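You operate a simulated robot arm through the tools that you are given. There is no shell and no other tool. Be economical: measure what you need, move in short steps, check, and stop when the job is done.

Carry out the task below with a simulated robot arm. There is one attempt and no reset: what you move stays moved.

JOB
Put two of the stain jars from the top of the far table on the foam mat on the back counter. Fetch the square bottle marked "plain water" from the photo board and stand it on the far half of the near table. Stack the iron plate labelled "N25" from the top of the far table on top of the iron plate labelled "V19". Take the glaze sample labelled "C72" from the top of the far table and put it on top of the brown wooden block. Put the iron ingot that says "N65" from the top of the far table on top of the polishing block and the iron ingot labelled "L39" on top of the brown spool. Pull the back cupboard door open. The order is free. Set down upright: stain jar, square bottle.

Only the result counts: the job must be done as asked and must still hold three seconds after the hand-in. Knocking over, shifting, dropping, spilling or breaking anything else fails it.

ROBOT AND FRAMES
A 7-joint arm with a vacuum gripper on a trunk, on a base that drives. Base frame: it is fixed to the floor where the robot stands at the start and does not move with it; the origin is under the middle of the robot, x ahead of it, y to its left, z up; the surface under the hand at the start is at about z = 0.95. Lengths are in m, angles in degrees, forces in N, time in s.
Its first joint turns from -149.0 to 149.0 degrees. Places, roughly: back cupboard door [1.8, -2.2, 0.4]; far half of the near table [1, 3.5, 1]; foam mat on the back counter (37x25 cm) [1.72, -2.32, 0.9]; glaze sample [1, 0, 1]; iron ingot [0.5, 0.25, 1]; iron plate [1.25, 0.25, 1]; polishing block (6x8x5 cm) [0.5, -0.1, 1]; spool (6x6x6 cm) [0.7, 0.2, 1]; square bottle [1.25, 0.5, 1]; stain jar [1, 0.25, 1]; wooden block (7x11x5 cm) [0.7, 0.7, 1]. Payload 1.06 kg.
Tool frame: the origin (TCP) lies in the middle of the cups' lips, and z points out of the cups. The gripper has 1 cup of 0.024 m across, covering 0.024 by 0.024 m (tool x, y); the bellows give 0.008 m. With the vacuum on, a cup seals on a smooth face that it is pressed against (1 to 4 N); it does not hold porous or soft things. The pull reaches 23 N.
Orientation is that of the tool frame in the base frame, as a unit quaternion [w, x, y, z]. With the cups facing straight down, the tool's x points along the base's -x, its y along +y and its z along -z.

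CONTROLS
- The arm moves only by the tool step_arm. Its argument "commands" is a list of rows, each an object of numbers (a shift or turn left out is 0, a gripper value left out holds the last): "suction": the vacuum: 1 switches it on, 0 off; "tx", "ty", "tz": the shift along the base's x, y, z in m; "rx", "ry", "rz": the turn, a rotation vector about the base's x, y, z in degrees. In form: [{"suction": .., "tx": .., "ty": .., "tz": .., "rx": .., "ry": .., "rz": ..}, ...]. A call has 1 to 8 rows; each row shifts and turns the commanded pose from where the row before left it. A row lasts 0.2 s, in which the tool goes at most 0.05 m and 8.6 degrees; a call with a longer step from one row to the next is refused whole, and so is a gripper value outside its range. Where a pose cannot be reached the arm comes as near as it can. A force on the tool above 40 N (or 10 N above the force at the start of the call, whichever is more), or a blocked arm, ends the call early, and 0.2 s more pass. The pull builds up within a second once a cup has sealed. Time passes only in rows, and 0.2 s behind the last, so rows that do not move give it time. It gives the time, the measured TCP pose, the force on the tool (base axes) and the pull of the vacuum at its end, in the units of the frame above (readings bear some noise), with the torque about the TCP (base axes, N m) and any sound that the robot's microphone picked up.
- Cameras (640 x 400 px; columns grow to the right, rows downward): "scene" is now at [0.0368, 0.1734, 1.6111]; the picture's right is [0.04, -1.00, 0.00], its down [-0.70, -0.03, -0.72] and it looks along [0.72, 0.03, -0.70] (base axes); focal length 264 px, centre (320, 200). "wrist" rides on the gripper at [0.078, 0.019, -0.096] in the tool frame; the picture's right is [-0.24, 0.97, 0.00], its down [-0.71, -0.17, -0.68] and it looks along [-0.67, -0.16, 0.73] (tool axes); focal length 243 px, centre (320, 200). There is no depth. A picture from a camera that has moved, and an enlarged one, comes with that camera's place and axes in the base frame and with its lens.
- capture(camera): a new picture of that camera. It takes no simulated time.
- raise_lower(by): slides the trunk up (or, below 0, down) by that many m; the arm and the scene camera ride with it, the base frame stays. It gives what a move gives, with no picture.
- steer(legs): drives the robot by 1 to 6 legs, each [ahead, turn to the left] in m and degrees, along the robot's own axes; the way and the turn of a leg run together, so that a leg with both is an arc; at most 1.5 m and 180 degrees a leg. The arm and the cameras ride along, it lands a little off, and it stops where it bumps. It gives what a move gives.
- pan_tilt(pan, tilt): turns the head with the scene camera to pan (to the left, within 155 degrees either way) and tilt (down, from -29 to 69), counted from straight ahead of the robot. It gives what a move gives.
- inspect(camera, box): a new picture of the part [left, top, right, bottom] of that camera's present view, enlarged. It takes no simulated time.
- hand_in(): hands the job in; it is judged then, once.

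Go step by step. Nothing tells you exact positions but the pictures and the camera data: compare them with the known pose of the tool, close in by small moves and look again before you grip or let go. The budget is 217 turns and 210 pictures, counting those below and the enlarged ones. Unless the task says otherwise, let go and move clear before handing in.

The tools are called after "Call:" as name(argument=value, ...) on one line, values as JSON. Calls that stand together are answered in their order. step_arm: Moves the arm, as the interface text tells. Its arguments: {"type":"object","properties":{"commands":{"type":"array"}},"required":["commands"]} The other tools are called the same way: raise_lower (by) slides the trunk up or down; steer (legs) drives the base; pan_tilt (pan, tilt) turns the head that bears the scene camera; capture (camera) takes a picture; inspect (camera, box) takes an enlarged picture of a part of a camera's view; hand_in () hands the job in.

At the start:

```text
clock: 0.0
ee_pos: [0.6419, 0.4481, 1.159]
tcp_rot: [0.001, -0.001, 1.0, 0.0]
ft_force: [-0.1, -0.4, 0.5]
ft_torque: [0.01, 0.01, 0.03]
pull: 0.1
trunk travel left (down, up): [-0.675, 0.035]
robot x, y, heading: [-0.0007, -0.0019, 0.2]
head pan, tilt: [2.5, 44.2]
```

scene: 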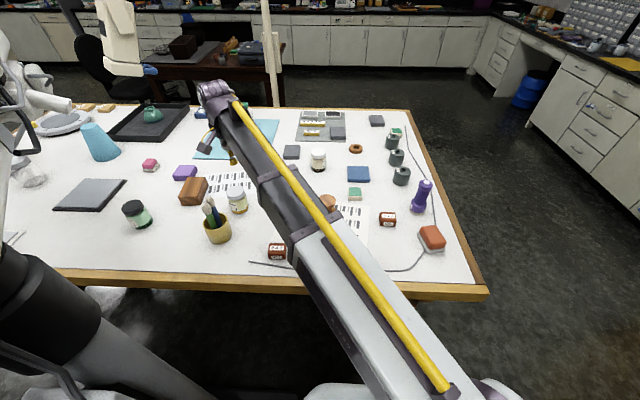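
wrist: 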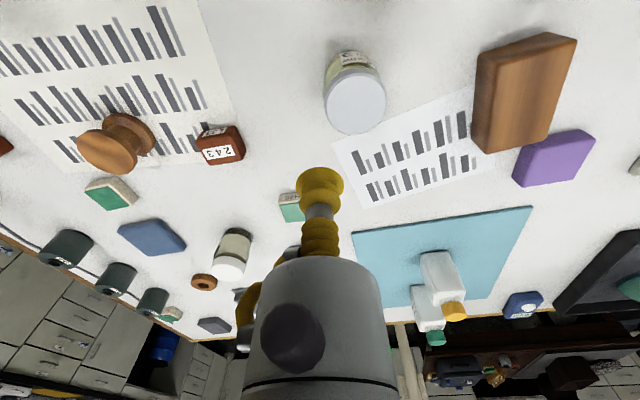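

I see the far table with many objects; the arm hides part of it. I'll look at enlarged views to identify the labelled things.

Call:
inspect(camera="scene", box=[270, 100, 460, 220])

Call:
inspect(camera="scene", box=[300, 180, 460, 280])

Call:
inspect(camera="scene", box=[110, 140, 300, 260])

Call:
inspect(camera="wrist", box=[340, 200, 580, 350])

Call:
inspect(camera="wrist", box=[60, 100, 300, 250])

```text
3.33 times, centred on (365, 160) of scene
camera zoom: at [0.0368, 0.1734, 1.6111], right [0.04, -1.0, 0.0], down [-0.7, -0.03, -0.72], along [0.72, 0.03, -0.7], focal length 878 px, centre (170, 333)
```

zoom: 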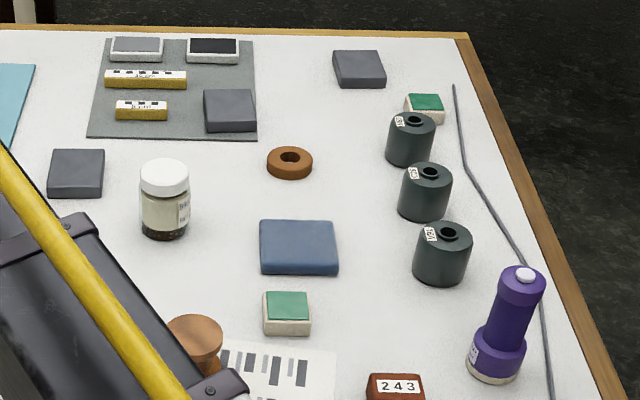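

```text
4.00 times, centred on (380, 230) of scene
camera zoom: at [0.0368, 0.1734, 1.6111], right [0.04, -1.0, 0.0], down [-0.7, -0.03, -0.72], along [0.72, 0.03, -0.7], focal length 1054 px, centre (80, 80)
```

zoom: 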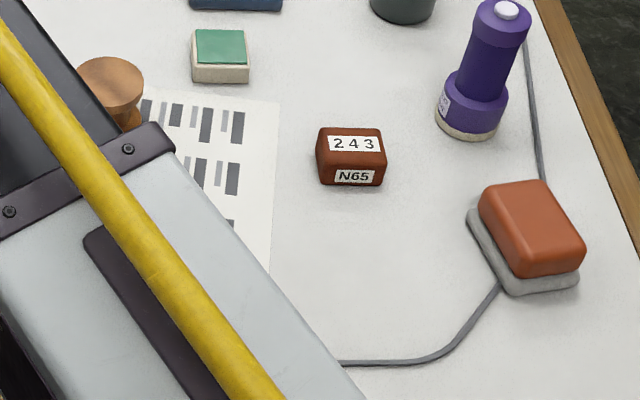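

```text
3.33 times, centred on (205, 200) of scene
camera zoom: at [0.0368, 0.1734, 1.6111], right [0.04, -1.0, 0.0], down [-0.7, -0.03, -0.72], along [0.72, 0.03, -0.7], focal length 878 px, centre (703, 200)
```

zoom: 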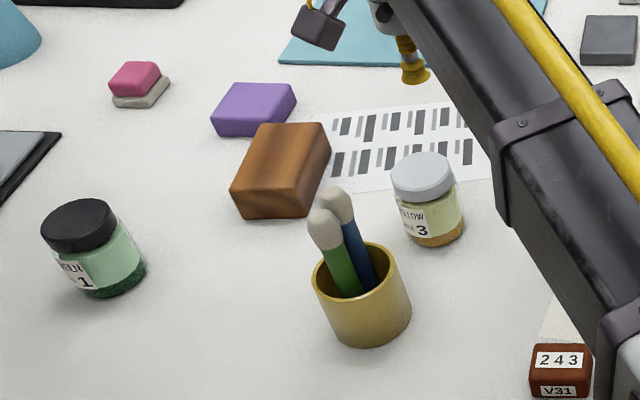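

```text
2.67 times, centred on (460, 275) of wrist
camera zoom: at [0.5651, 0.4676, 1.2552], right [0.24, 0.97, 0.0], down [0.71, -0.17, 0.68], along [0.67, -0.16, -0.73], focal length 647 px, centre (-53, 0)
```

zoom: 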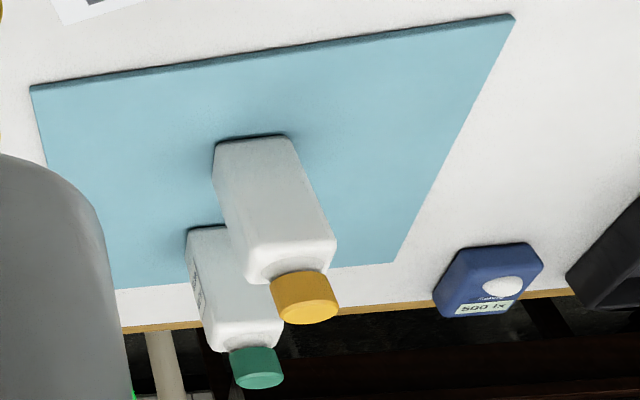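

```text
2.67 times, centred on (180, 175) of wrist
camera zoom: at [0.5651, 0.4676, 1.2552], right [0.24, 0.97, 0.0], down [0.71, -0.17, 0.68], along [0.67, -0.16, -0.73], focal length 647 px, centre (693, 267)
```

zoom: 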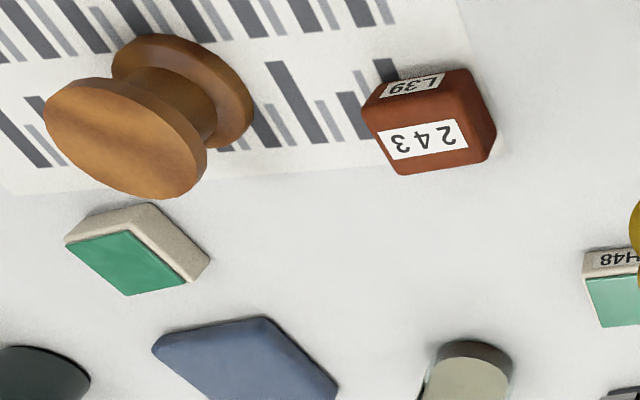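

Objects mostly identified: N65 and L39 ingots, H48 glaze, spool, wooden block, bottles on the teal board. Labels on plates and other glazes aren't seen yet; I'll move the hand right to look with the wrist camera and free the scene view.

Call:
step_arm(commands=[{"tz": 0.04}, {"tz": 0.04, "ty": -0.02}, {"ty": -0.045}, {"ty": -0.045}, {"ty": -0.045}, {"ty": -0.045}, {"ty": -0.045}, {"ty": -0.045}])

Call:
capture(camera="wrist")

Call:
capture(camera="scene")

```text
clock: 1.8
ee_pos: [0.6404, 0.1555, 1.2388]
tcp_rot: [0.0, 0.001, 1.0, 0.0]
ft_force: [-0.1, 0.3, 0.5]
ft_torque: [-0.01, 0.04, 0.01]
pull: 0.1
trunk travel left (down, up): [-0.675, 0.035]
robot x, y, heading: [-0.0015, -0.0003, -0.1]
head pan, tilt: [2.5, 44.2]
```

```text
202 pictures are left
camera wrist: at [0.564, 0.1758, 1.3358], right [0.24, 0.97, 0.0], down [0.71, -0.17, 0.68], along [0.67, -0.16, -0.73], focal length 243 px, centre (320, 200)
```

wrist: 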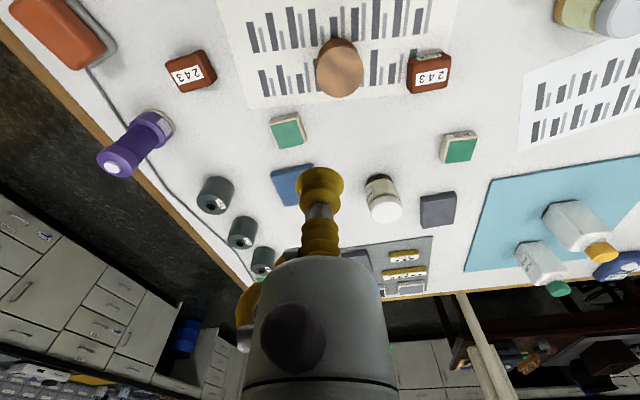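

```text
201 pictures are left
camera scene: at [0.0367, 0.173, 1.6111], right [0.04, -1.0, 0.0], down [-0.7, -0.03, -0.72], along [0.72, 0.03, -0.7], focal length 264 px, centre (320, 200)
```

scene: 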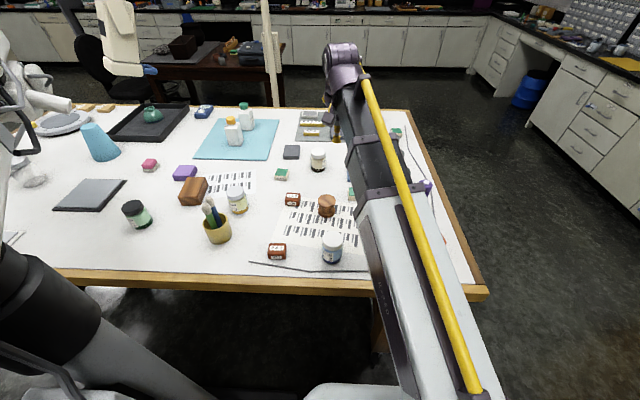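

Call:
inspect(camera="scene", box=[260, 140, 360, 270])

Call:
inspect(camera="scene", box=[190, 90, 350, 190])

Call:
inspect(camera="wrist", box=[230, 100, 490, 300])

```text
3.08 times, centred on (310, 205) of scene
camera zoom: at [0.0367, 0.173, 1.6111], right [0.04, -1.0, 0.0], down [-0.7, -0.03, -0.72], along [0.72, 0.03, -0.7], focal length 811 px, centre (351, 185)
```

zoom: 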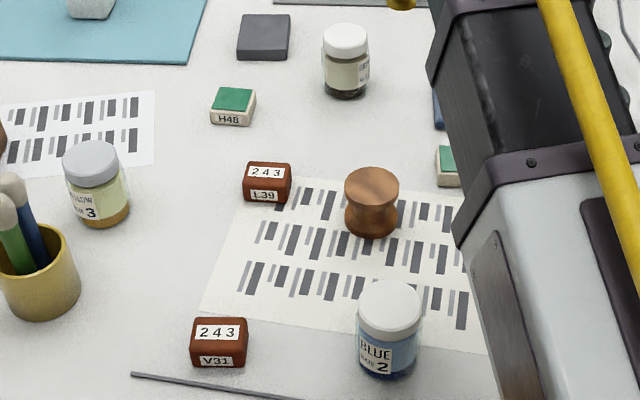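

```text
4.00 times, centred on (270, 140) of scene
camera zoom: at [0.0367, 0.173, 1.6111], right [0.04, -1.0, 0.0], down [-0.7, -0.03, -0.72], along [0.72, 0.03, -0.7], focal length 1054 px, centre (520, 440)
```

zoom: 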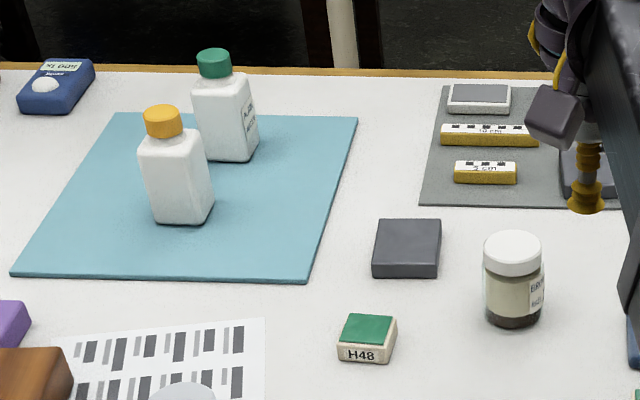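

```text
2.00 times, centred on (360, 200) of wrist
camera zoom: at [0.564, 0.1758, 1.3358], right [0.24, 0.97, 0.0], down [0.71, -0.17, 0.68], along [0.67, -0.16, -0.73], focal length 485 px, centre (240, 200)
```

zoom: 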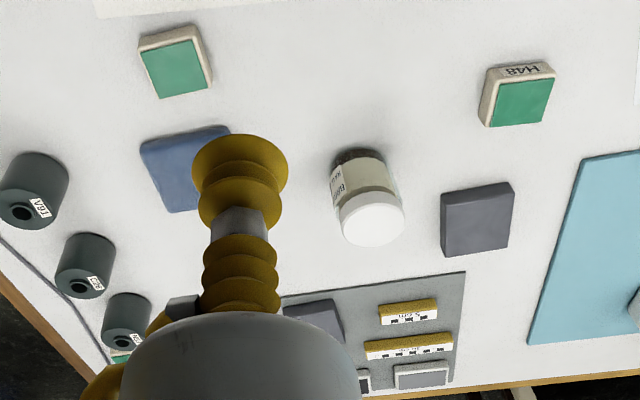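

The remaining labels face away from the robot. I'll turn the tool so the wrist camera looks from the right side, then from the far side.

Call:
step_arm(commands=[{"rz": 8.5, "tx": 0.02}, {"rz": 8.5, "tx": 0.02}, {"rz": 8.5, "tx": 0.02}, {"rz": 8.5, "tx": 0.02}, {"rz": 8.5, "tx": 0.02}, {"rz": 8.5, "tx": 0.02}, {"rz": 8.5, "tx": 0.02}, {"rz": 8.5, "tx": 0.02}])

Call:
capture(camera="wrist")

Call:
inspect(camera="scene", box=[220, 180, 260, 220])

Call:
inspect(camera="scene", box=[310, 225, 350, 265])

```text
clock: 3.6
ee_pos: [0.8021, 0.1577, 1.2386]
tcp_rot: [0.0, -0.56, 0.829, 0.0]
ft_force: [0.4, -0.6, 0.3]
ft_torque: [0.01, 0.02, -0.01]
pull: 0.1
trunk travel left (down, up): [-0.675, 0.035]
robot x, y, heading: [0.0006, 0.0039, 0.2]
head pan, tilt: [2.5, 44.2]
```

```text
197 pictures are left
camera wrist: at [0.7575, 0.0931, 1.3351], right [-0.81, 0.58, 0.0], down [0.42, 0.59, 0.68], along [0.4, 0.56, -0.73], focal length 243 px, centre (320, 200)
```

wrist: 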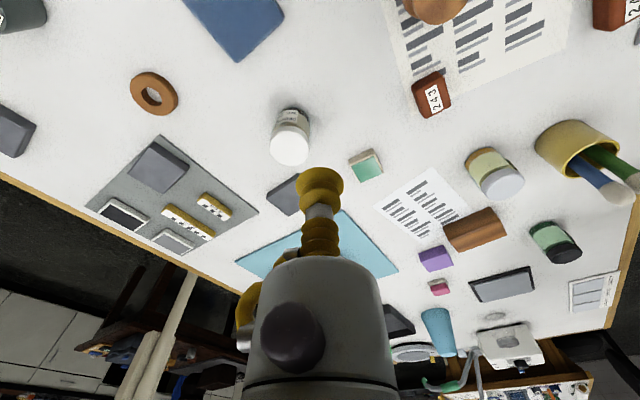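

```text
10.00 times, centred on (240, 200) of scene
camera zoom: at [0.037, 0.1734, 1.6111], right [0.04, -1.0, 0.0], down [-0.7, -0.03, -0.72], along [0.72, 0.03, -0.7], focal length 2636 px, centre (1120, 200)
```

zoom: 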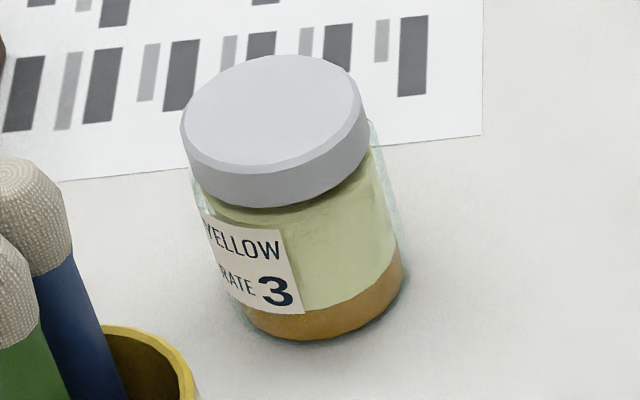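

```text
10.00 times, centred on (330, 245) of scene
camera zoom: at [0.037, 0.1734, 1.6111], right [0.04, -1.0, 0.0], down [-0.7, -0.03, -0.72], along [0.72, 0.03, -0.7], focal length 2636 px, centre (220, -250)
```

zoom: 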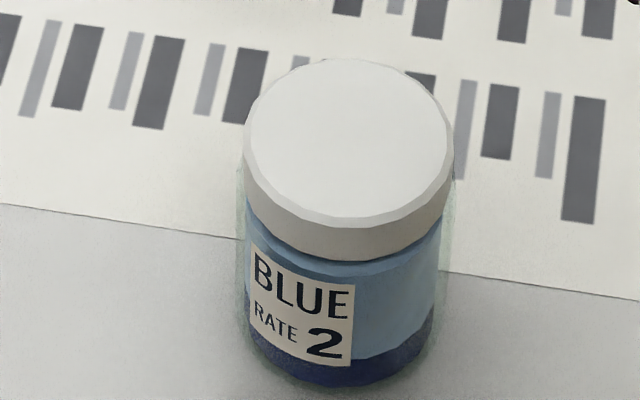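

Continuing to turn so the camera faces back from the far side.

Call:
step_arm(commands=[{"rz": 8.5}, {"rz": 8.5}, {"rz": 8.5}, {"rz": 8.5}])

Call:
capture(camera="wrist")

Call:
step_arm(commands=[{"rz": 8.5, "tx": 0.02}, {"rz": 8.5, "tx": 0.02}, {"rz": 8.5, "tx": 0.02}, {"rz": 8.5}, {"rz": 8.5}, {"rz": 8.5}, {"rz": 8.5}, {"rz": 8.5}])

Call:
capture(camera="wrist")

```text
clock: 4.6
ee_pos: [0.8015, 0.1586, 1.2399]
tcp_rot: [0.0, 0.777, -0.629, 0.0]
ft_force: [-0.4, 0.8, -0.7]
ft_torque: [-0.01, 0.03, -0.02]
pull: 0.2
trunk travel left (down, up): [-0.675, 0.035]
robot x, y, heading: [0.0032, -0.0004, -0.1]
head pan, tilt: [2.5, 44.2]
```

```text
194 pictures are left
camera wrist: at [0.8013, 0.0781, 1.3354], right [-1.0, 0.03, 0.0], down [0.02, 0.73, 0.68], along [0.02, 0.68, -0.73], focal length 243 px, centre (320, 200)
```

wrist: 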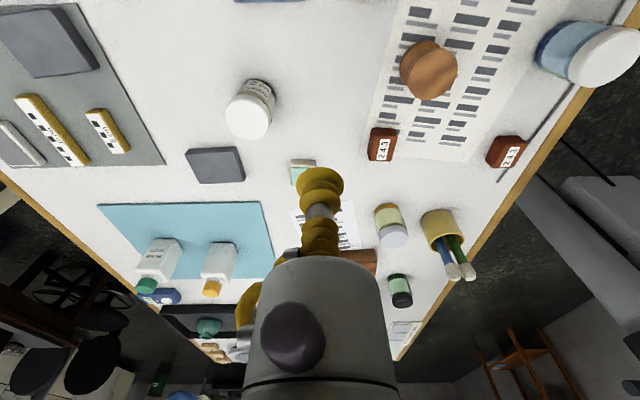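

```text
clock: 6.4
ee_pos: [0.8623, 0.1581, 1.2378]
tcp_rot: [0.0, 0.996, -0.086, 0.0]
ft_force: [0.9, 0.4, 0.6]
ft_torque: [0.0, 0.02, 0.02]
pull: 0.0
trunk travel left (down, up): [-0.675, 0.035]
robot x, y, heading: [0.0001, -0.002, -0.1]
head pan, tilt: [2.5, 44.2]
```

```text
193 pictures are left
camera wrist: at [0.9373, 0.1265, 1.335], right [-0.4, -0.92, 0.0], down [-0.67, 0.29, 0.68], along [-0.63, 0.27, -0.73], focal length 243 px, centre (320, 200)
```

wrist: 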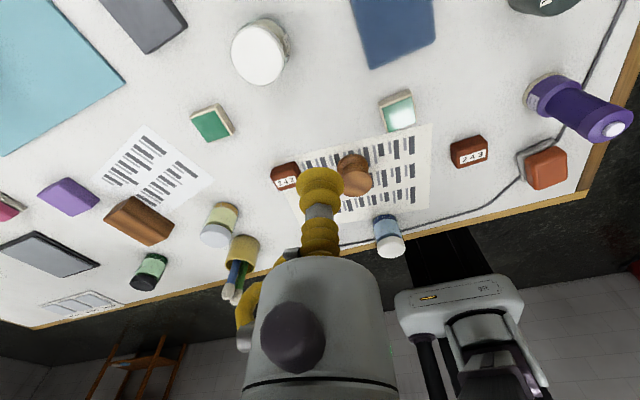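

Call:
inspect(camera="wrist", box=[180, 0, 440, 160])

Call:
step_arm(commands=[{"tx": 0.04, "ty": -0.03}, {"tx": 0.04, "ty": -0.03}, {"tx": 0.03, "ty": -0.03, "rz": -8}, {"ty": -0.03, "rz": -8}, {"ty": -0.03, "rz": -8}, {"rz": -8}, {"rz": -8}, {"rz": -8}])

Call:
capture(camera="wrist")

Call:
capture(camera="scene")

```text
2.46 times, centred on (310, 80) of wrist
camera zoom: at [0.9373, 0.1265, 1.335], right [-0.4, -0.92, 0.0], down [-0.67, 0.29, 0.68], along [-0.63, 0.27, -0.73], focal length 597 px, centre (345, 495)
```

zoom: 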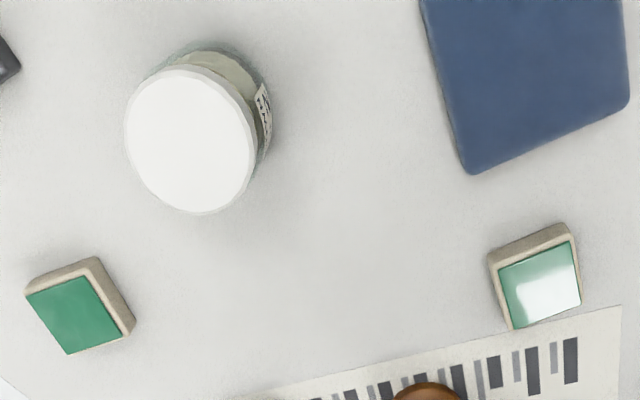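

```text
clock: 8.2
ee_pos: [0.9715, 0.0082, 1.2389]
tcp_rot: [0.0, 0.873, -0.488, 0.0]
ft_force: [-0.9, -1.2, -0.1]
ft_torque: [0.0, -0.03, -0.02]
pull: 0.0
trunk travel left (down, up): [-0.675, 0.035]
robot x, y, heading: [-0.004, -0.0015, 0.1]
head pan, tilt: [2.5, 44.2]
```

```text
191 pictures are left
camera wrist: at [0.9987, -0.0679, 1.3351], right [-0.95, -0.31, 0.0], down [-0.23, 0.69, 0.68], along [-0.21, 0.65, -0.73], focal length 243 px, centre (320, 200)
```

wrist: 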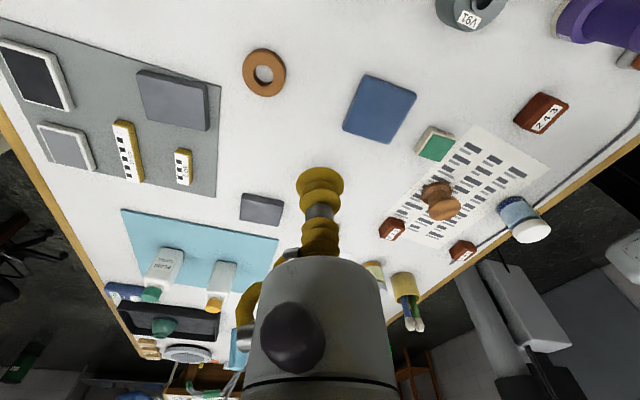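

```text
190 pictures are left
camera scene: at [0.0368, 0.1732, 1.6111], right [0.04, -1.0, 0.0], down [-0.7, -0.03, -0.72], along [0.72, 0.03, -0.7], focal length 264 px, centre (320, 200)
```

scene: 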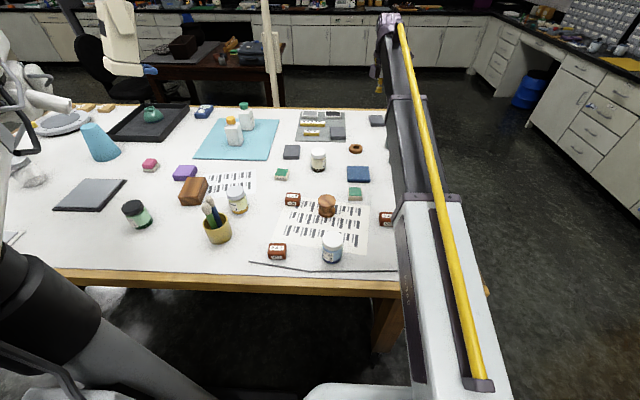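

Call:
inspect(camera="wrist", box=[130, 50, 300, 330])

Call:
inspect(camera="wrist", box=[120, 230, 280, 330])

Call:
inspect(camera="wrist", box=[380, 60, 560, 180])

Call:
inspect(camera="scene", box=[270, 100, 400, 200])

```text
1.43 times, centred on (215, 190) of wrist
camera zoom: at [0.9987, -0.0679, 1.3351], right [-0.95, -0.31, 0.0], down [-0.23, 0.69, 0.68], along [-0.21, 0.65, -0.73], focal length 347 px, centre (470, 214)
```

zoom: 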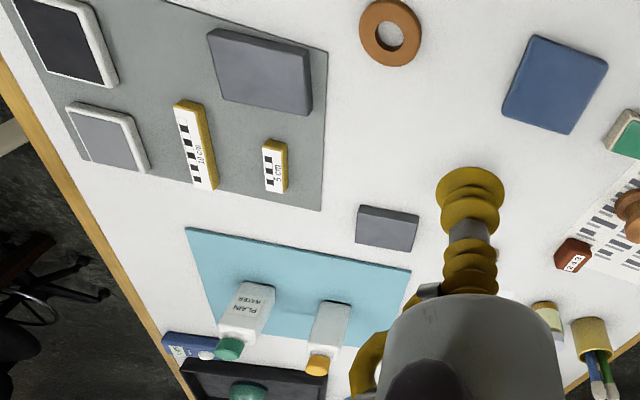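

```text
4.00 times, centred on (200, 280) of wrist
camera zoom: at [0.9987, -0.0679, 1.3351], right [-0.95, -0.31, 0.0], down [-0.23, 0.69, 0.68], along [-0.21, 0.65, -0.73], focal length 970 px, centre (800, -120)
```

zoom: 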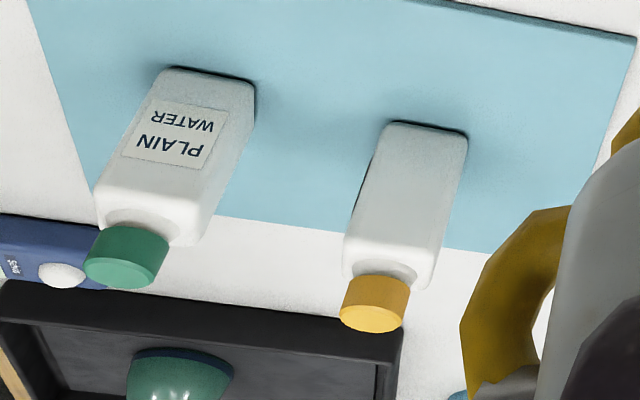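

```text
3.33 times, centred on (470, 120) of wrist
camera zoom: at [0.9987, -0.0679, 1.3351], right [-0.95, -0.31, 0.0], down [-0.23, 0.69, 0.68], along [-0.21, 0.65, -0.73], focal length 809 px, centre (-180, 467)
```

zoom: 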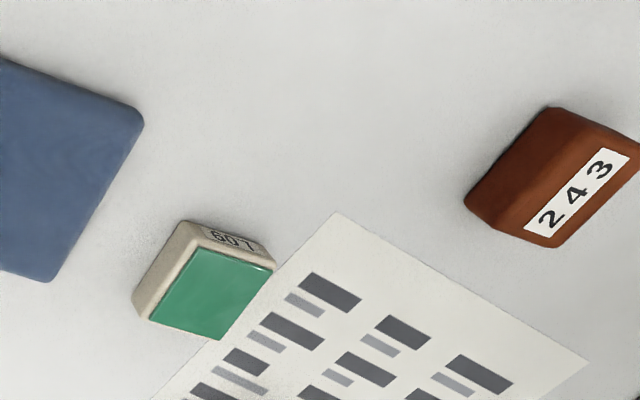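

```text
4.00 times, centred on (335, 150) of scene
camera zoom: at [0.0368, 0.1732, 1.6111], right [0.04, -1.0, 0.0], down [-0.7, -0.03, -0.72], along [0.72, 0.03, -0.7], focal length 1054 px, centre (260, 400)
```

zoom: 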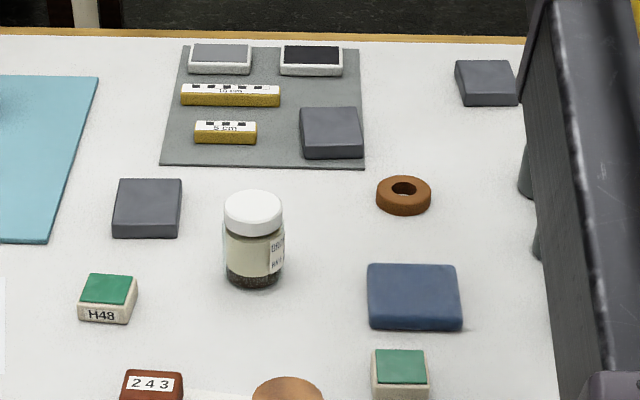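

Plain water is the green-capped bottle; the near-right glaze reads L09/…; the third glaze by the dark pots should be C72. I'll look around with the head for driving room.

Call:
pan_tilt(pan=-70, tilt=25)

Call:
capture(camera="scene")

Call:
pan_tilt(pan=0, tilt=15)

Call:
capture(camera="scene")

Call:
pan_tilt(pan=75, tilt=25)

Call:
capture(camera="scene")

Call:
pan_tilt(pan=150, tilt=25)

Call:
capture(camera="scene")

Call:
pan_tilt(pan=-145, tilt=25)

Call:
capture(camera="scene")

```text
clock: 9.6
ee_pos: [0.9729, 0.008, 1.2388]
tcp_rot: [0.0, 0.875, -0.485, 0.0]
ft_force: [0.3, -0.4, 0.2]
ft_torque: [0.0, 0.01, -0.03]
pull: 0.1
trunk travel left (down, up): [-0.675, 0.035]
robot x, y, heading: [0.0022, 0.0031, -0.0]
head pan, tilt: [-70.0, 25.0]
```

```text
185 pictures are left
camera scene: at [-0.0134, 0.0832, 1.6406], right [-0.94, -0.34, 0.0], down [-0.14, 0.4, -0.91], along [0.31, -0.85, -0.42], focal length 264 px, centre (320, 200)
```

scene: 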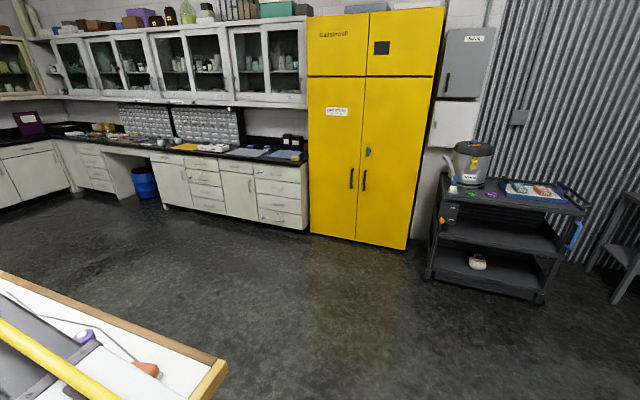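

```text
clock: 11.1
ee_pos: [0.9723, 0.0088, 1.2382]
tcp_rot: [0.0, 0.875, -0.485, 0.0]
ft_force: [0.1, -0.8, -1.0]
ft_torque: [0.02, -0.01, -0.01]
pull: 0.0
trunk travel left (down, up): [-0.675, 0.035]
robot x, y, heading: [-0.002, 0.0001, 0.0]
head pan, tilt: [0.0, 15.0]
```

```text
184 pictures are left
camera scene: at [0.0484, 0.1697, 1.6568], right [0.0, -1.0, 0.0], down [-0.26, 0.0, -0.97], along [0.97, 0.0, -0.26], focal length 264 px, centre (320, 200)
```

scene: 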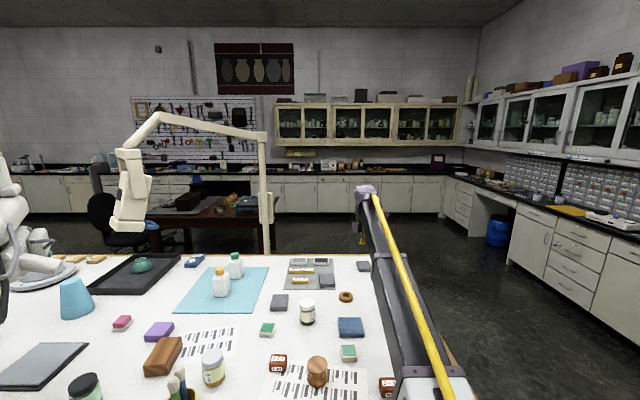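

```text
clock: 12.5
ee_pos: [0.9728, 0.0066, 1.2398]
tcp_rot: [0.0, 0.875, -0.484, 0.0]
ft_force: [0.2, -0.2, 0.3]
ft_torque: [0.0, 0.01, 0.0]
pull: 0.1
trunk travel left (down, up): [-0.675, 0.035]
robot x, y, heading: [0.0026, -0.0021, 0.1]
head pan, tilt: [75.0, 25.0]
```

```text
183 pictures are left
camera scene: at [-0.0211, 0.2588, 1.6406], right [0.97, -0.26, 0.0], down [-0.11, -0.41, -0.91], along [0.24, 0.88, -0.42], focal length 264 px, centre (320, 200)
```

scene: 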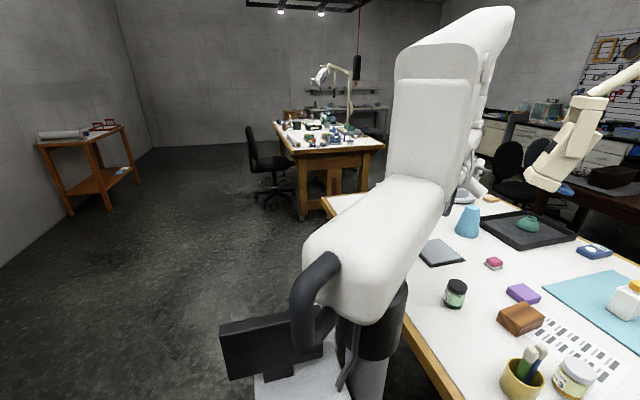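

```text
clock: 14.0
ee_pos: [0.9715, 0.0067, 1.24]
tcp_rot: [0.0, 0.875, -0.484, 0.0]
ft_force: [0.3, 0.1, 0.5]
ft_torque: [-0.01, 0.02, -0.02]
pull: 0.1
trunk travel left (down, up): [-0.675, 0.035]
robot x, y, heading: [-0.0001, -0.0011, -0.1]
head pan, tilt: [150.0, 25.0]
```

```text
182 pictures are left
camera scene: at [-0.1248, 0.2159, 1.6406], right [0.5, 0.87, 0.0], down [0.37, -0.21, -0.91], along [-0.78, 0.45, -0.42], focal length 264 px, centre (320, 200)
```

scene: 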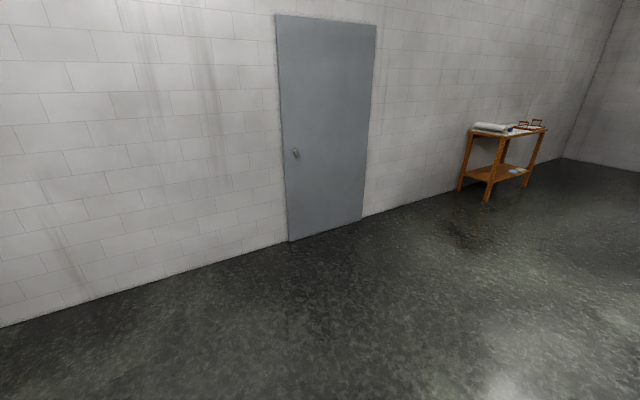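

```text
clock: 18.0
ee_pos: [0.9713, 0.008, 1.2401]
tcp_rot: [0.0, 0.875, -0.485, 0.0]
ft_force: [-0.2, 0.5, 0.0]
ft_torque: [-0.03, -0.02, 0.01]
pull: 0.1
trunk travel left (down, up): [-0.675, 0.035]
robot x, y, heading: [0.0004, 0.0003, 0.2]
head pan, tilt: [-145.0, 25.0]
```

```text
181 pictures are left
camera scene: at [-0.1205, 0.1169, 1.6406], right [-0.57, 0.82, 0.0], down [0.35, 0.24, -0.91], along [-0.74, -0.52, -0.42], focal length 264 px, centre (320, 200)
```

scene: 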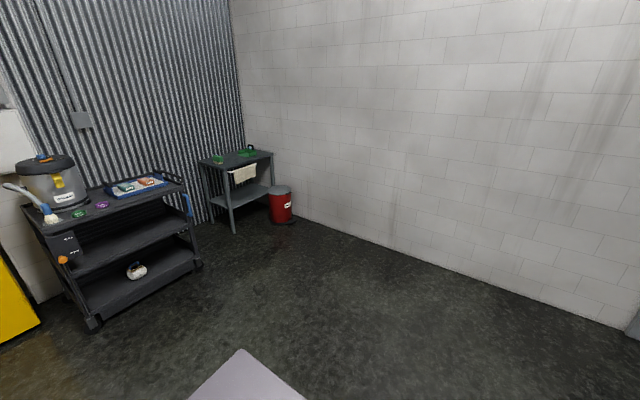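

I want to understand the white structure on my left (whether it is part of the robot) before driving.

Call:
pan_tilt(pan=60, tilt=45)

Call:
capture(camera="scene")

Call:
pan_tilt(pan=100, tilt=60)

Call:
capture(camera="scene")

Call:
pan_tilt(pan=0, tilt=69)

Call:
capture(camera="scene")

```text
clock: 21.0
ee_pos: [0.9722, 0.0069, 1.2397]
tcp_rot: [0.0, 0.874, -0.485, 0.0]
ft_force: [0.4, 0.1, -0.5]
ft_torque: [-0.01, -0.03, 0.01]
pull: 0.1
trunk travel left (down, up): [-0.675, 0.035]
robot x, y, heading: [-0.0021, 0.0002, -0.0]
head pan, tilt: [60.0, 45.0]
```

```text
180 pictures are left
camera scene: at [-0.0043, 0.2402, 1.61], right [0.87, -0.5, 0.0], down [-0.35, -0.61, -0.71], along [0.35, 0.61, -0.71], focal length 264 px, centre (320, 200)
```

scene: 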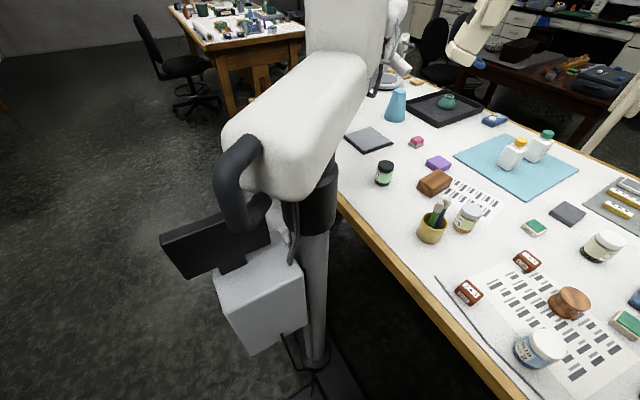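

```text
clock: 22.1
ee_pos: [0.972, 0.0081, 1.2408]
tcp_rot: [0.0, 0.874, -0.485, 0.0]
ft_force: [0.1, -0.7, -0.7]
ft_torque: [0.01, -0.01, 0.02]
pull: 0.1
trunk travel left (down, up): [-0.675, 0.035]
robot x, y, heading: [0.0004, -0.0032, -0.0]
head pan, tilt: [100.0, 60.0]
```

```text
179 pictures are left
camera scene: at [-0.0566, 0.2355, 1.5906], right [0.98, 0.17, 0.0], down [0.15, -0.85, -0.5], along [-0.09, 0.49, -0.87], focal length 264 px, centre (320, 200)
```

scene: 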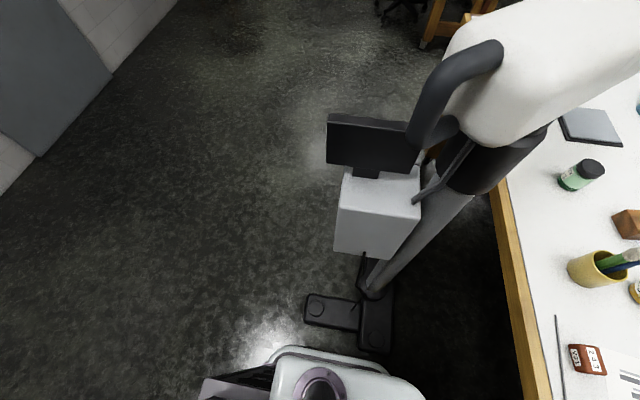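

```text
clock: 23.8
ee_pos: [0.9723, 0.0077, 1.2396]
tcp_rot: [0.0, 0.875, -0.484, 0.0]
ft_force: [0.8, 0.2, -0.3]
ft_torque: [0.05, -0.01, -0.01]
pull: 0.1
trunk travel left (down, up): [-0.675, 0.035]
robot x, y, heading: [-0.001, 0.0006, 0.2]
head pan, tilt: [0.0, 68.8]
```

```text
178 pictures are left
camera scene: at [0.0109, 0.1698, 1.5812], right [0.0, -1.0, 0.0], down [-0.93, 0.0, -0.36], along [0.36, 0.0, -0.93], focal length 264 px, centre (320, 200)
```

scene: 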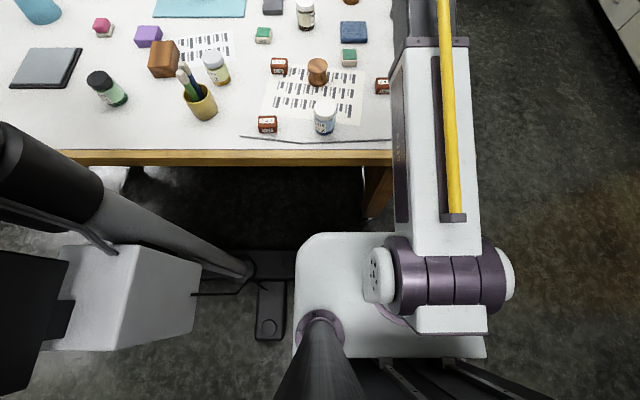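

The white thing is a free-standing boom stand on my left – an obstacle, so I'll go round the right side. First the easy ingots from here: back up 6 cm, then bring the hand over N65.

Call:
steer(legs=[[-0.06, 0]])

Call:
pan_tilt(pan=0, tilt=45)

Call:
step_arm(commands=[{"tx": -0.04, "rz": -4}, {"tx": -0.04, "rz": -8}, {"tx": -0.04, "rz": -8}, {"tx": -0.04, "rz": -8}, {"tx": -0.04, "rz": -4}, {"tx": -0.04}, {"tx": -0.04, "tz": -0.04}, {"tx": -0.02, "ty": -0.027, "tz": -0.03}])

Call:
capture(camera="wrist")

Call:
capture(camera="scene")

```text
clock: 24.8
ee_pos: [0.9109, 0.0088, 1.2397]
tcp_rot: [0.0, 0.875, -0.485, 0.0]
ft_force: [-0.3, -0.4, 0.0]
ft_torque: [0.0, 0.01, 0.01]
pull: 0.0
trunk travel left (down, up): [-0.675, 0.035]
robot x, y, heading: [-0.0578, 0.0001, -0.2]
head pan, tilt: [0.0, 68.8]
```

```text
clock: 25.7
ee_pos: [0.9109, 0.0098, 1.2389]
tcp_rot: [0.0, 0.874, -0.485, 0.001]
ft_force: [0.1, 0.4, 0.9]
ft_torque: [0.0, 0.03, 0.02]
pull: 0.0
trunk travel left (down, up): [-0.675, 0.035]
robot x, y, heading: [-0.0614, 0.0044, -0.1]
head pan, tilt: [0.0, 45.0]
```

```text
refused: row 7 steps farther than a row can; nothing moved
```

```text
177 pictures are left
camera wrist: at [0.9384, -0.0674, 1.3351], right [-0.95, -0.32, 0.0], down [-0.23, 0.69, 0.68], along [-0.22, 0.65, -0.73], focal length 243 px, centre (320, 200)
```

wrist: 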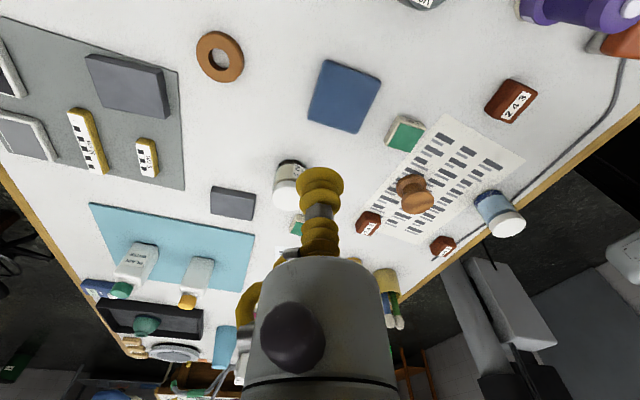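

```text
176 pictures are left
camera scene: at [-0.0242, 0.1698, 1.61], right [0.0, -1.0, 0.0], down [-0.71, 0.0, -0.71], along [0.71, 0.0, -0.71], focal length 264 px, centre (320, 200)
```

scene: 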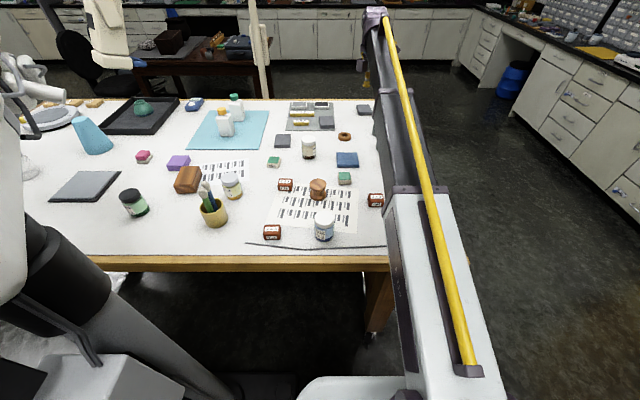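

Call:
step_arm(commands=[{"tx": -0.04, "rz": -4}, {"tx": -0.04, "rz": -8}, {"tx": -0.04, "rz": -8}, {"tx": -0.04, "rz": -8}, {"tx": -0.04, "rz": -4}, {"tx": -0.04}, {"tx": -0.035, "tz": -0.03}, {"tx": -0.025, "ty": -0.028, "tz": -0.03}])

Call:
capture(camera="wrist")

```text
clock: 27.5
ee_pos: [0.6096, -0.0202, 1.1802]
tcp_rot: [0.0, -0.706, 0.708, 0.0]
ft_force: [0.2, -0.1, -0.3]
ft_torque: [0.01, -0.01, 0.04]
pull: 0.1
trunk travel left (down, up): [-0.675, 0.035]
robot x, y, heading: [-0.0589, -0.0, -0.1]
head pan, tilt: [0.0, 45.0]
```

```text
175 pictures are left
camera wrist: at [0.5932, -0.0978, 1.2756], right [-0.97, 0.24, 0.0], down [0.17, 0.71, 0.68], along [0.16, 0.67, -0.73], focal length 243 px, centre (320, 200)
```

wrist: 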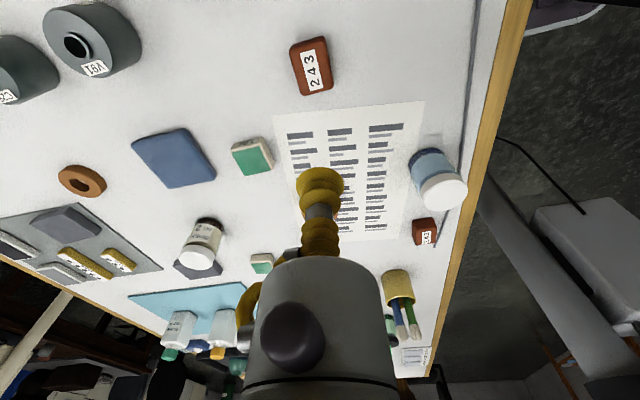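

N65 is nearly under the cup; fine estimate (0.619, -0.024). Descending partway and checking.

Call:
step_arm(commands=[{"tx": 0.009, "ty": -0.004, "tz": -0.04}, {"tz": -0.04}, {"tz": -0.04}, {}])

Call:
capture(camera="wrist")

```text
clock: 28.5
ee_pos: [0.62, -0.0236, 1.0585]
tcp_rot: [0.0, -0.707, 0.707, 0.0]
ft_force: [-0.1, -0.3, 0.0]
ft_torque: [0.01, 0.01, 0.01]
pull: 0.0
trunk travel left (down, up): [-0.675, 0.035]
robot x, y, heading: [-0.0574, 0.0026, 0.1]
head pan, tilt: [0.0, 45.0]
```

```text
174 pictures are left
camera wrist: at [0.6022, -0.102, 1.1551], right [-0.97, 0.24, 0.0], down [0.17, 0.71, 0.68], along [0.16, 0.67, -0.73], focal length 243 px, centre (320, 200)
```

wrist: 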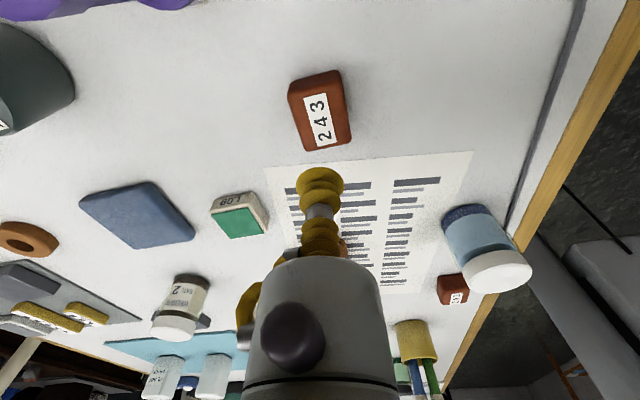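

Aligned. Descend with vacuum on in small last steps until contact.

Call:
step_arm(commands=[{"suction": 1, "tz": -0.03}, {"tz": -0.025}, {"tz": -0.01}, {"tz": -0.004}, {"tz": -0.004}])

```text
clock: 29.7
ee_pos: [0.62, -0.0227, 0.9866]
tcp_rot: [0.0, 0.707, -0.707, 0.0]
ft_force: [1.1, -0.3, -0.3]
ft_torque: [-0.03, 0.01, 0.01]
pull: 0.0
trunk travel left (down, up): [-0.675, 0.035]
robot x, y, heading: [-0.0571, 0.0005, 0.1]
head pan, tilt: [0.0, 45.0]
```

Call:
step_arm(commands=[{"tz": -0.004}, {"tz": -0.004}, {"tz": -0.004}])

Call:
capture(camera="wrist")

```text
clock: 30.5
ee_pos: [0.6206, -0.0235, 0.975]
tcp_rot: [-0.001, 0.707, -0.707, 0.001]
ft_force: [7.0, -1.8, 20.2]
ft_torque: [0.02, 0.06, 0.07]
pull: 22.8
trunk travel left (down, up): [-0.675, 0.035]
robot x, y, heading: [-0.0601, 0.0026, 0.0]
head pan, tilt: [0.0, 45.0]
```

```text
173 pictures are left
camera wrist: at [0.603, -0.1016, 1.0716], right [-0.97, 0.24, 0.0], down [0.17, 0.71, 0.68], along [0.16, 0.67, -0.73], focal length 243 px, centre (320, 200)
```

wrist: 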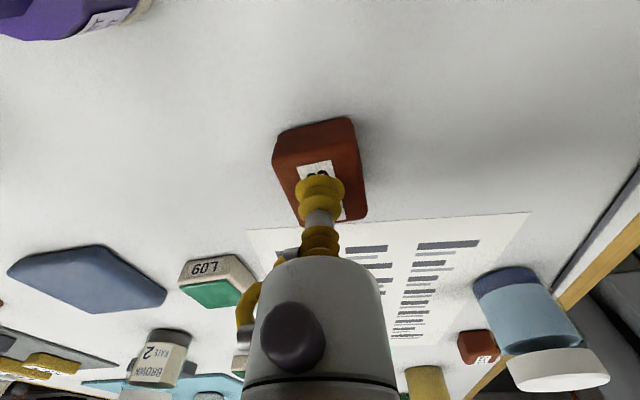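

Sealed on N65. Lift and move toward the polishing block.

Call:
step_arm(commands=[{"tz": 0.02}, {"tz": 0.03}, {"tz": 0.045}, {"tz": 0.045}, {"ty": -0.045}, {"ty": -0.045, "tx": -0.02}, {"ty": -0.02, "tx": -0.04}, {"tx": -0.03}])

Call:
capture(camera="wrist")

Call:
capture(camera="scene")

```text
clock: 32.3
ee_pos: [0.5305, -0.134, 1.1139]
tcp_rot: [0.0, 0.708, -0.707, 0.0]
ft_force: [0.2, -0.5, -4.9]
ft_torque: [-0.02, -0.01, -0.01]
pull: 22.7
trunk travel left (down, up): [-0.675, 0.035]
robot x, y, heading: [-0.0596, 0.0006, -0.2]
head pan, tilt: [0.0, 45.0]
```

```text
172 pictures are left
camera wrist: at [0.5123, -0.2113, 1.2108], right [-0.97, 0.24, 0.0], down [0.17, 0.71, 0.68], along [0.16, 0.67, -0.73], focal length 243 px, centre (320, 200)
```

wrist: 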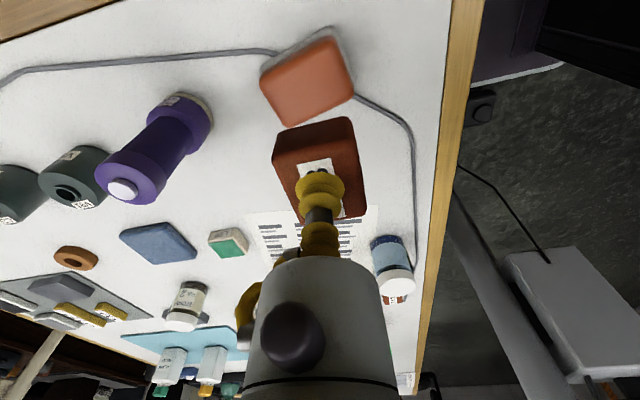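

```text
171 pictures are left
camera scene: at [-0.0242, 0.1697, 1.61], right [0.0, -1.0, 0.0], down [-0.71, 0.0, -0.71], along [0.71, 0.0, -0.71], focal length 264 px, centre (320, 200)
```

scene: 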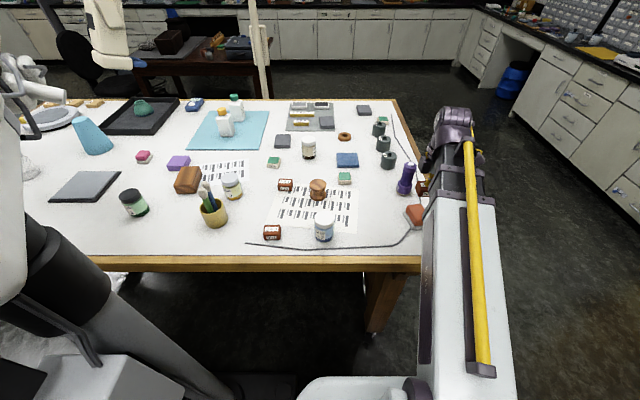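

Call:
step_arm(commands=[{"tx": 0.008, "ty": -0.015}, {"tz": -0.03}, {"tz": -0.02}, {}])

Call:
capture(camera="wrist")

```text
clock: 33.3
ee_pos: [0.5381, -0.1495, 1.0646]
tcp_rot: [0.001, -0.707, 0.708, 0.0]
ft_force: [-0.9, -0.7, -4.2]
ft_torque: [-0.02, 0.02, -0.02]
pull: 23.3
trunk travel left (down, up): [-0.675, 0.035]
robot x, y, heading: [-0.063, 0.0052, 0.2]
head pan, tilt: [0.0, 45.0]
```

```text
170 pictures are left
camera wrist: at [0.521, -0.2263, 1.1606], right [-0.97, 0.24, 0.0], down [0.17, 0.71, 0.68], along [0.16, 0.67, -0.73], focal length 243 px, centre (320, 200)
```

wrist: 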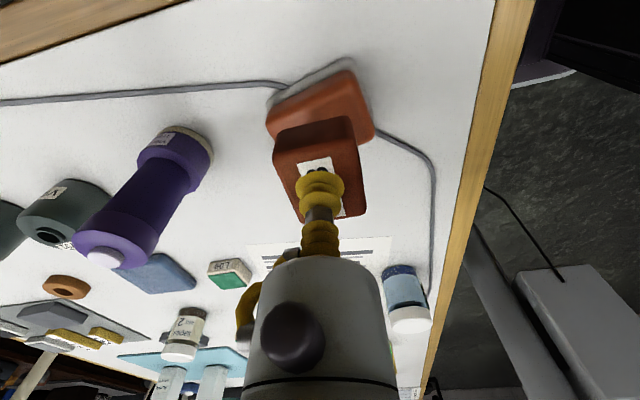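

Aligned over the block. Lower until contact, then release.

Call:
step_arm(commands=[{"tz": -0.015}, {"tz": -0.008}, {"tz": -0.005}, {"tz": -0.004}])

```text
clock: 34.3
ee_pos: [0.5389, -0.1477, 1.0327]
tcp_rot: [0.0, -0.707, 0.707, 0.001]
ft_force: [-0.5, 0.1, -4.7]
ft_torque: [0.03, -0.01, 0.02]
pull: 22.9
trunk travel left (down, up): [-0.675, 0.035]
robot x, y, heading: [-0.0588, -0.0009, -0.0]
head pan, tilt: [0.0, 45.0]
```

Call:
step_arm(commands=[{"tz": -0.003}, {"tz": -0.003}, {"tz": -0.003}])

Call:
inspect(camera="wrist", box=[240, 50, 400, 230])

```text
clock: 35.1
ee_pos: [0.5386, -0.15, 1.0237]
tcp_rot: [0.0, -0.707, 0.707, 0.0]
ft_force: [2.6, -1.5, 16.7]
ft_torque: [-0.03, 0.0, -0.02]
pull: 22.9
trunk travel left (down, up): [-0.675, 0.035]
robot x, y, heading: [-0.0615, 0.0019, -0.2]
head pan, tilt: [0.0, 45.0]
```

```text
2.22 times, centred on (320, 140) of wrist
camera zoom: at [0.5207, -0.2264, 1.1206], right [-0.97, 0.24, 0.0], down [0.17, 0.71, 0.68], along [0.16, 0.66, -0.73], focal length 539 px, centre (320, 333)
```

zoom: 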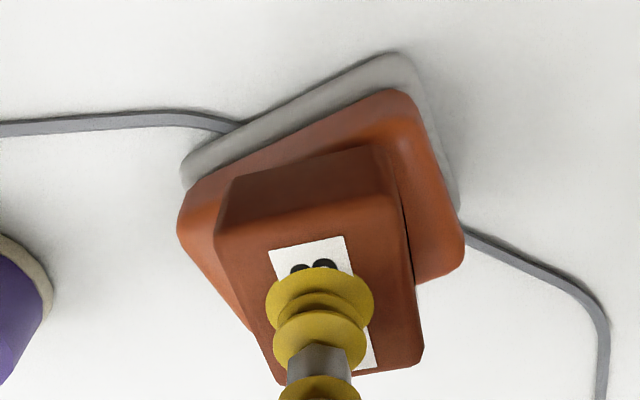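

Contact and well centred within a few millimetres. Release and rise.

Call:
step_arm(commands=[{"suction": 0, "tz": 0.006}, {}, {}, {"tz": 0.01}, {"tz": 0.03}, {"tz": 0.04}, {"tz": 0.04}])

Call:
capture(camera="wrist")

```text
clock: 36.7
ee_pos: [0.5382, -0.1485, 1.1497]
tcp_rot: [0.0, -0.707, 0.707, 0.0]
ft_force: [0.2, 0.4, -0.2]
ft_torque: [-0.01, -0.01, 0.03]
pull: 0.1
trunk travel left (down, up): [-0.675, 0.035]
robot x, y, heading: [-0.0606, 0.0024, -0.2]
head pan, tilt: [0.0, 45.0]
```

```text
168 pictures are left
camera wrist: at [0.5211, -0.226, 1.2461], right [-0.97, 0.24, 0.0], down [0.17, 0.71, 0.68], along [0.16, 0.67, -0.73], focal length 243 px, centre (320, 200)
```

wrist: 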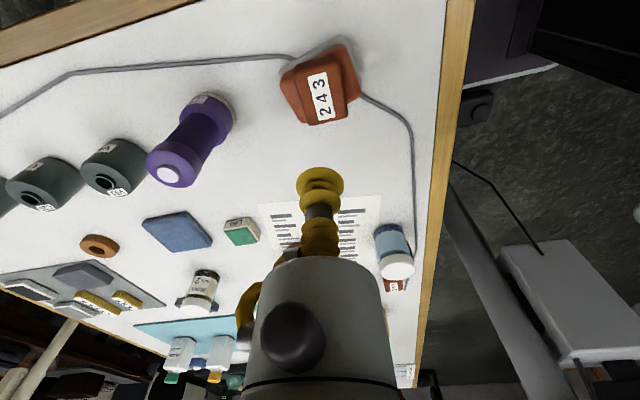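

N65 is on the polishing block. Next: L39 near (0.687, 0.293).

Call:
step_arm(commands=[{"ty": 0.047, "tx": 0.015}, {"ty": 0.047, "tx": 0.015}, {"ty": 0.047, "tx": 0.015}, {"ty": 0.047, "tx": 0.015}, {"ty": 0.047, "tx": 0.015}, {"ty": 0.047, "tx": 0.015}, {"ty": 0.047, "tx": 0.015}, {"ty": 0.047, "tx": 0.015}])

Call:
step_arm(commands=[{"ty": 0.046, "tx": 0.015}, {"ty": 0.02, "tx": 0.014}, {}])

Call:
capture(camera="wrist")

```text
clock: 38.5
ee_pos: [0.6595, 0.2268, 1.1482]
tcp_rot: [0.0, -0.707, 0.707, 0.0]
ft_force: [-0.3, 0.3, -0.2]
ft_torque: [0.02, 0.01, -0.02]
pull: 0.0
trunk travel left (down, up): [-0.675, 0.035]
robot x, y, heading: [-0.0581, 0.0032, -0.0]
head pan, tilt: [0.0, 45.0]
```

```text
clock: 39.3
ee_pos: [0.6874, 0.2929, 1.1489]
tcp_rot: [0.0, 0.707, -0.707, 0.0]
ft_force: [-0.1, 0.3, 0.4]
ft_torque: [0.03, 0.02, -0.03]
pull: 0.1
trunk travel left (down, up): [-0.675, 0.035]
robot x, y, heading: [-0.0602, -0.0033, -0.3]
head pan, tilt: [0.0, 45.0]
```

```text
167 pictures are left
camera wrist: at [0.6708, 0.2148, 1.2441], right [-0.97, 0.24, 0.0], down [0.17, 0.71, 0.68], along [0.16, 0.67, -0.73], focal length 243 px, centre (320, 200)
```

wrist: 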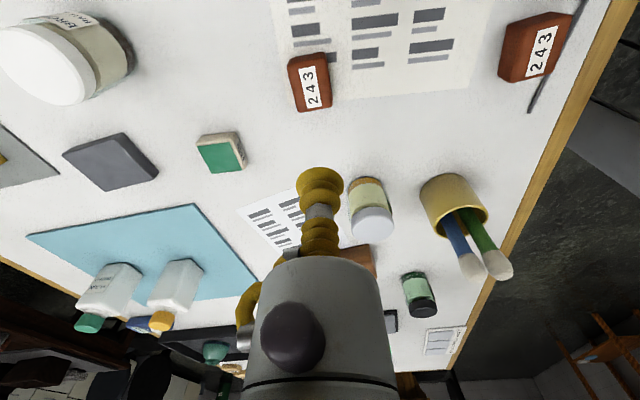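

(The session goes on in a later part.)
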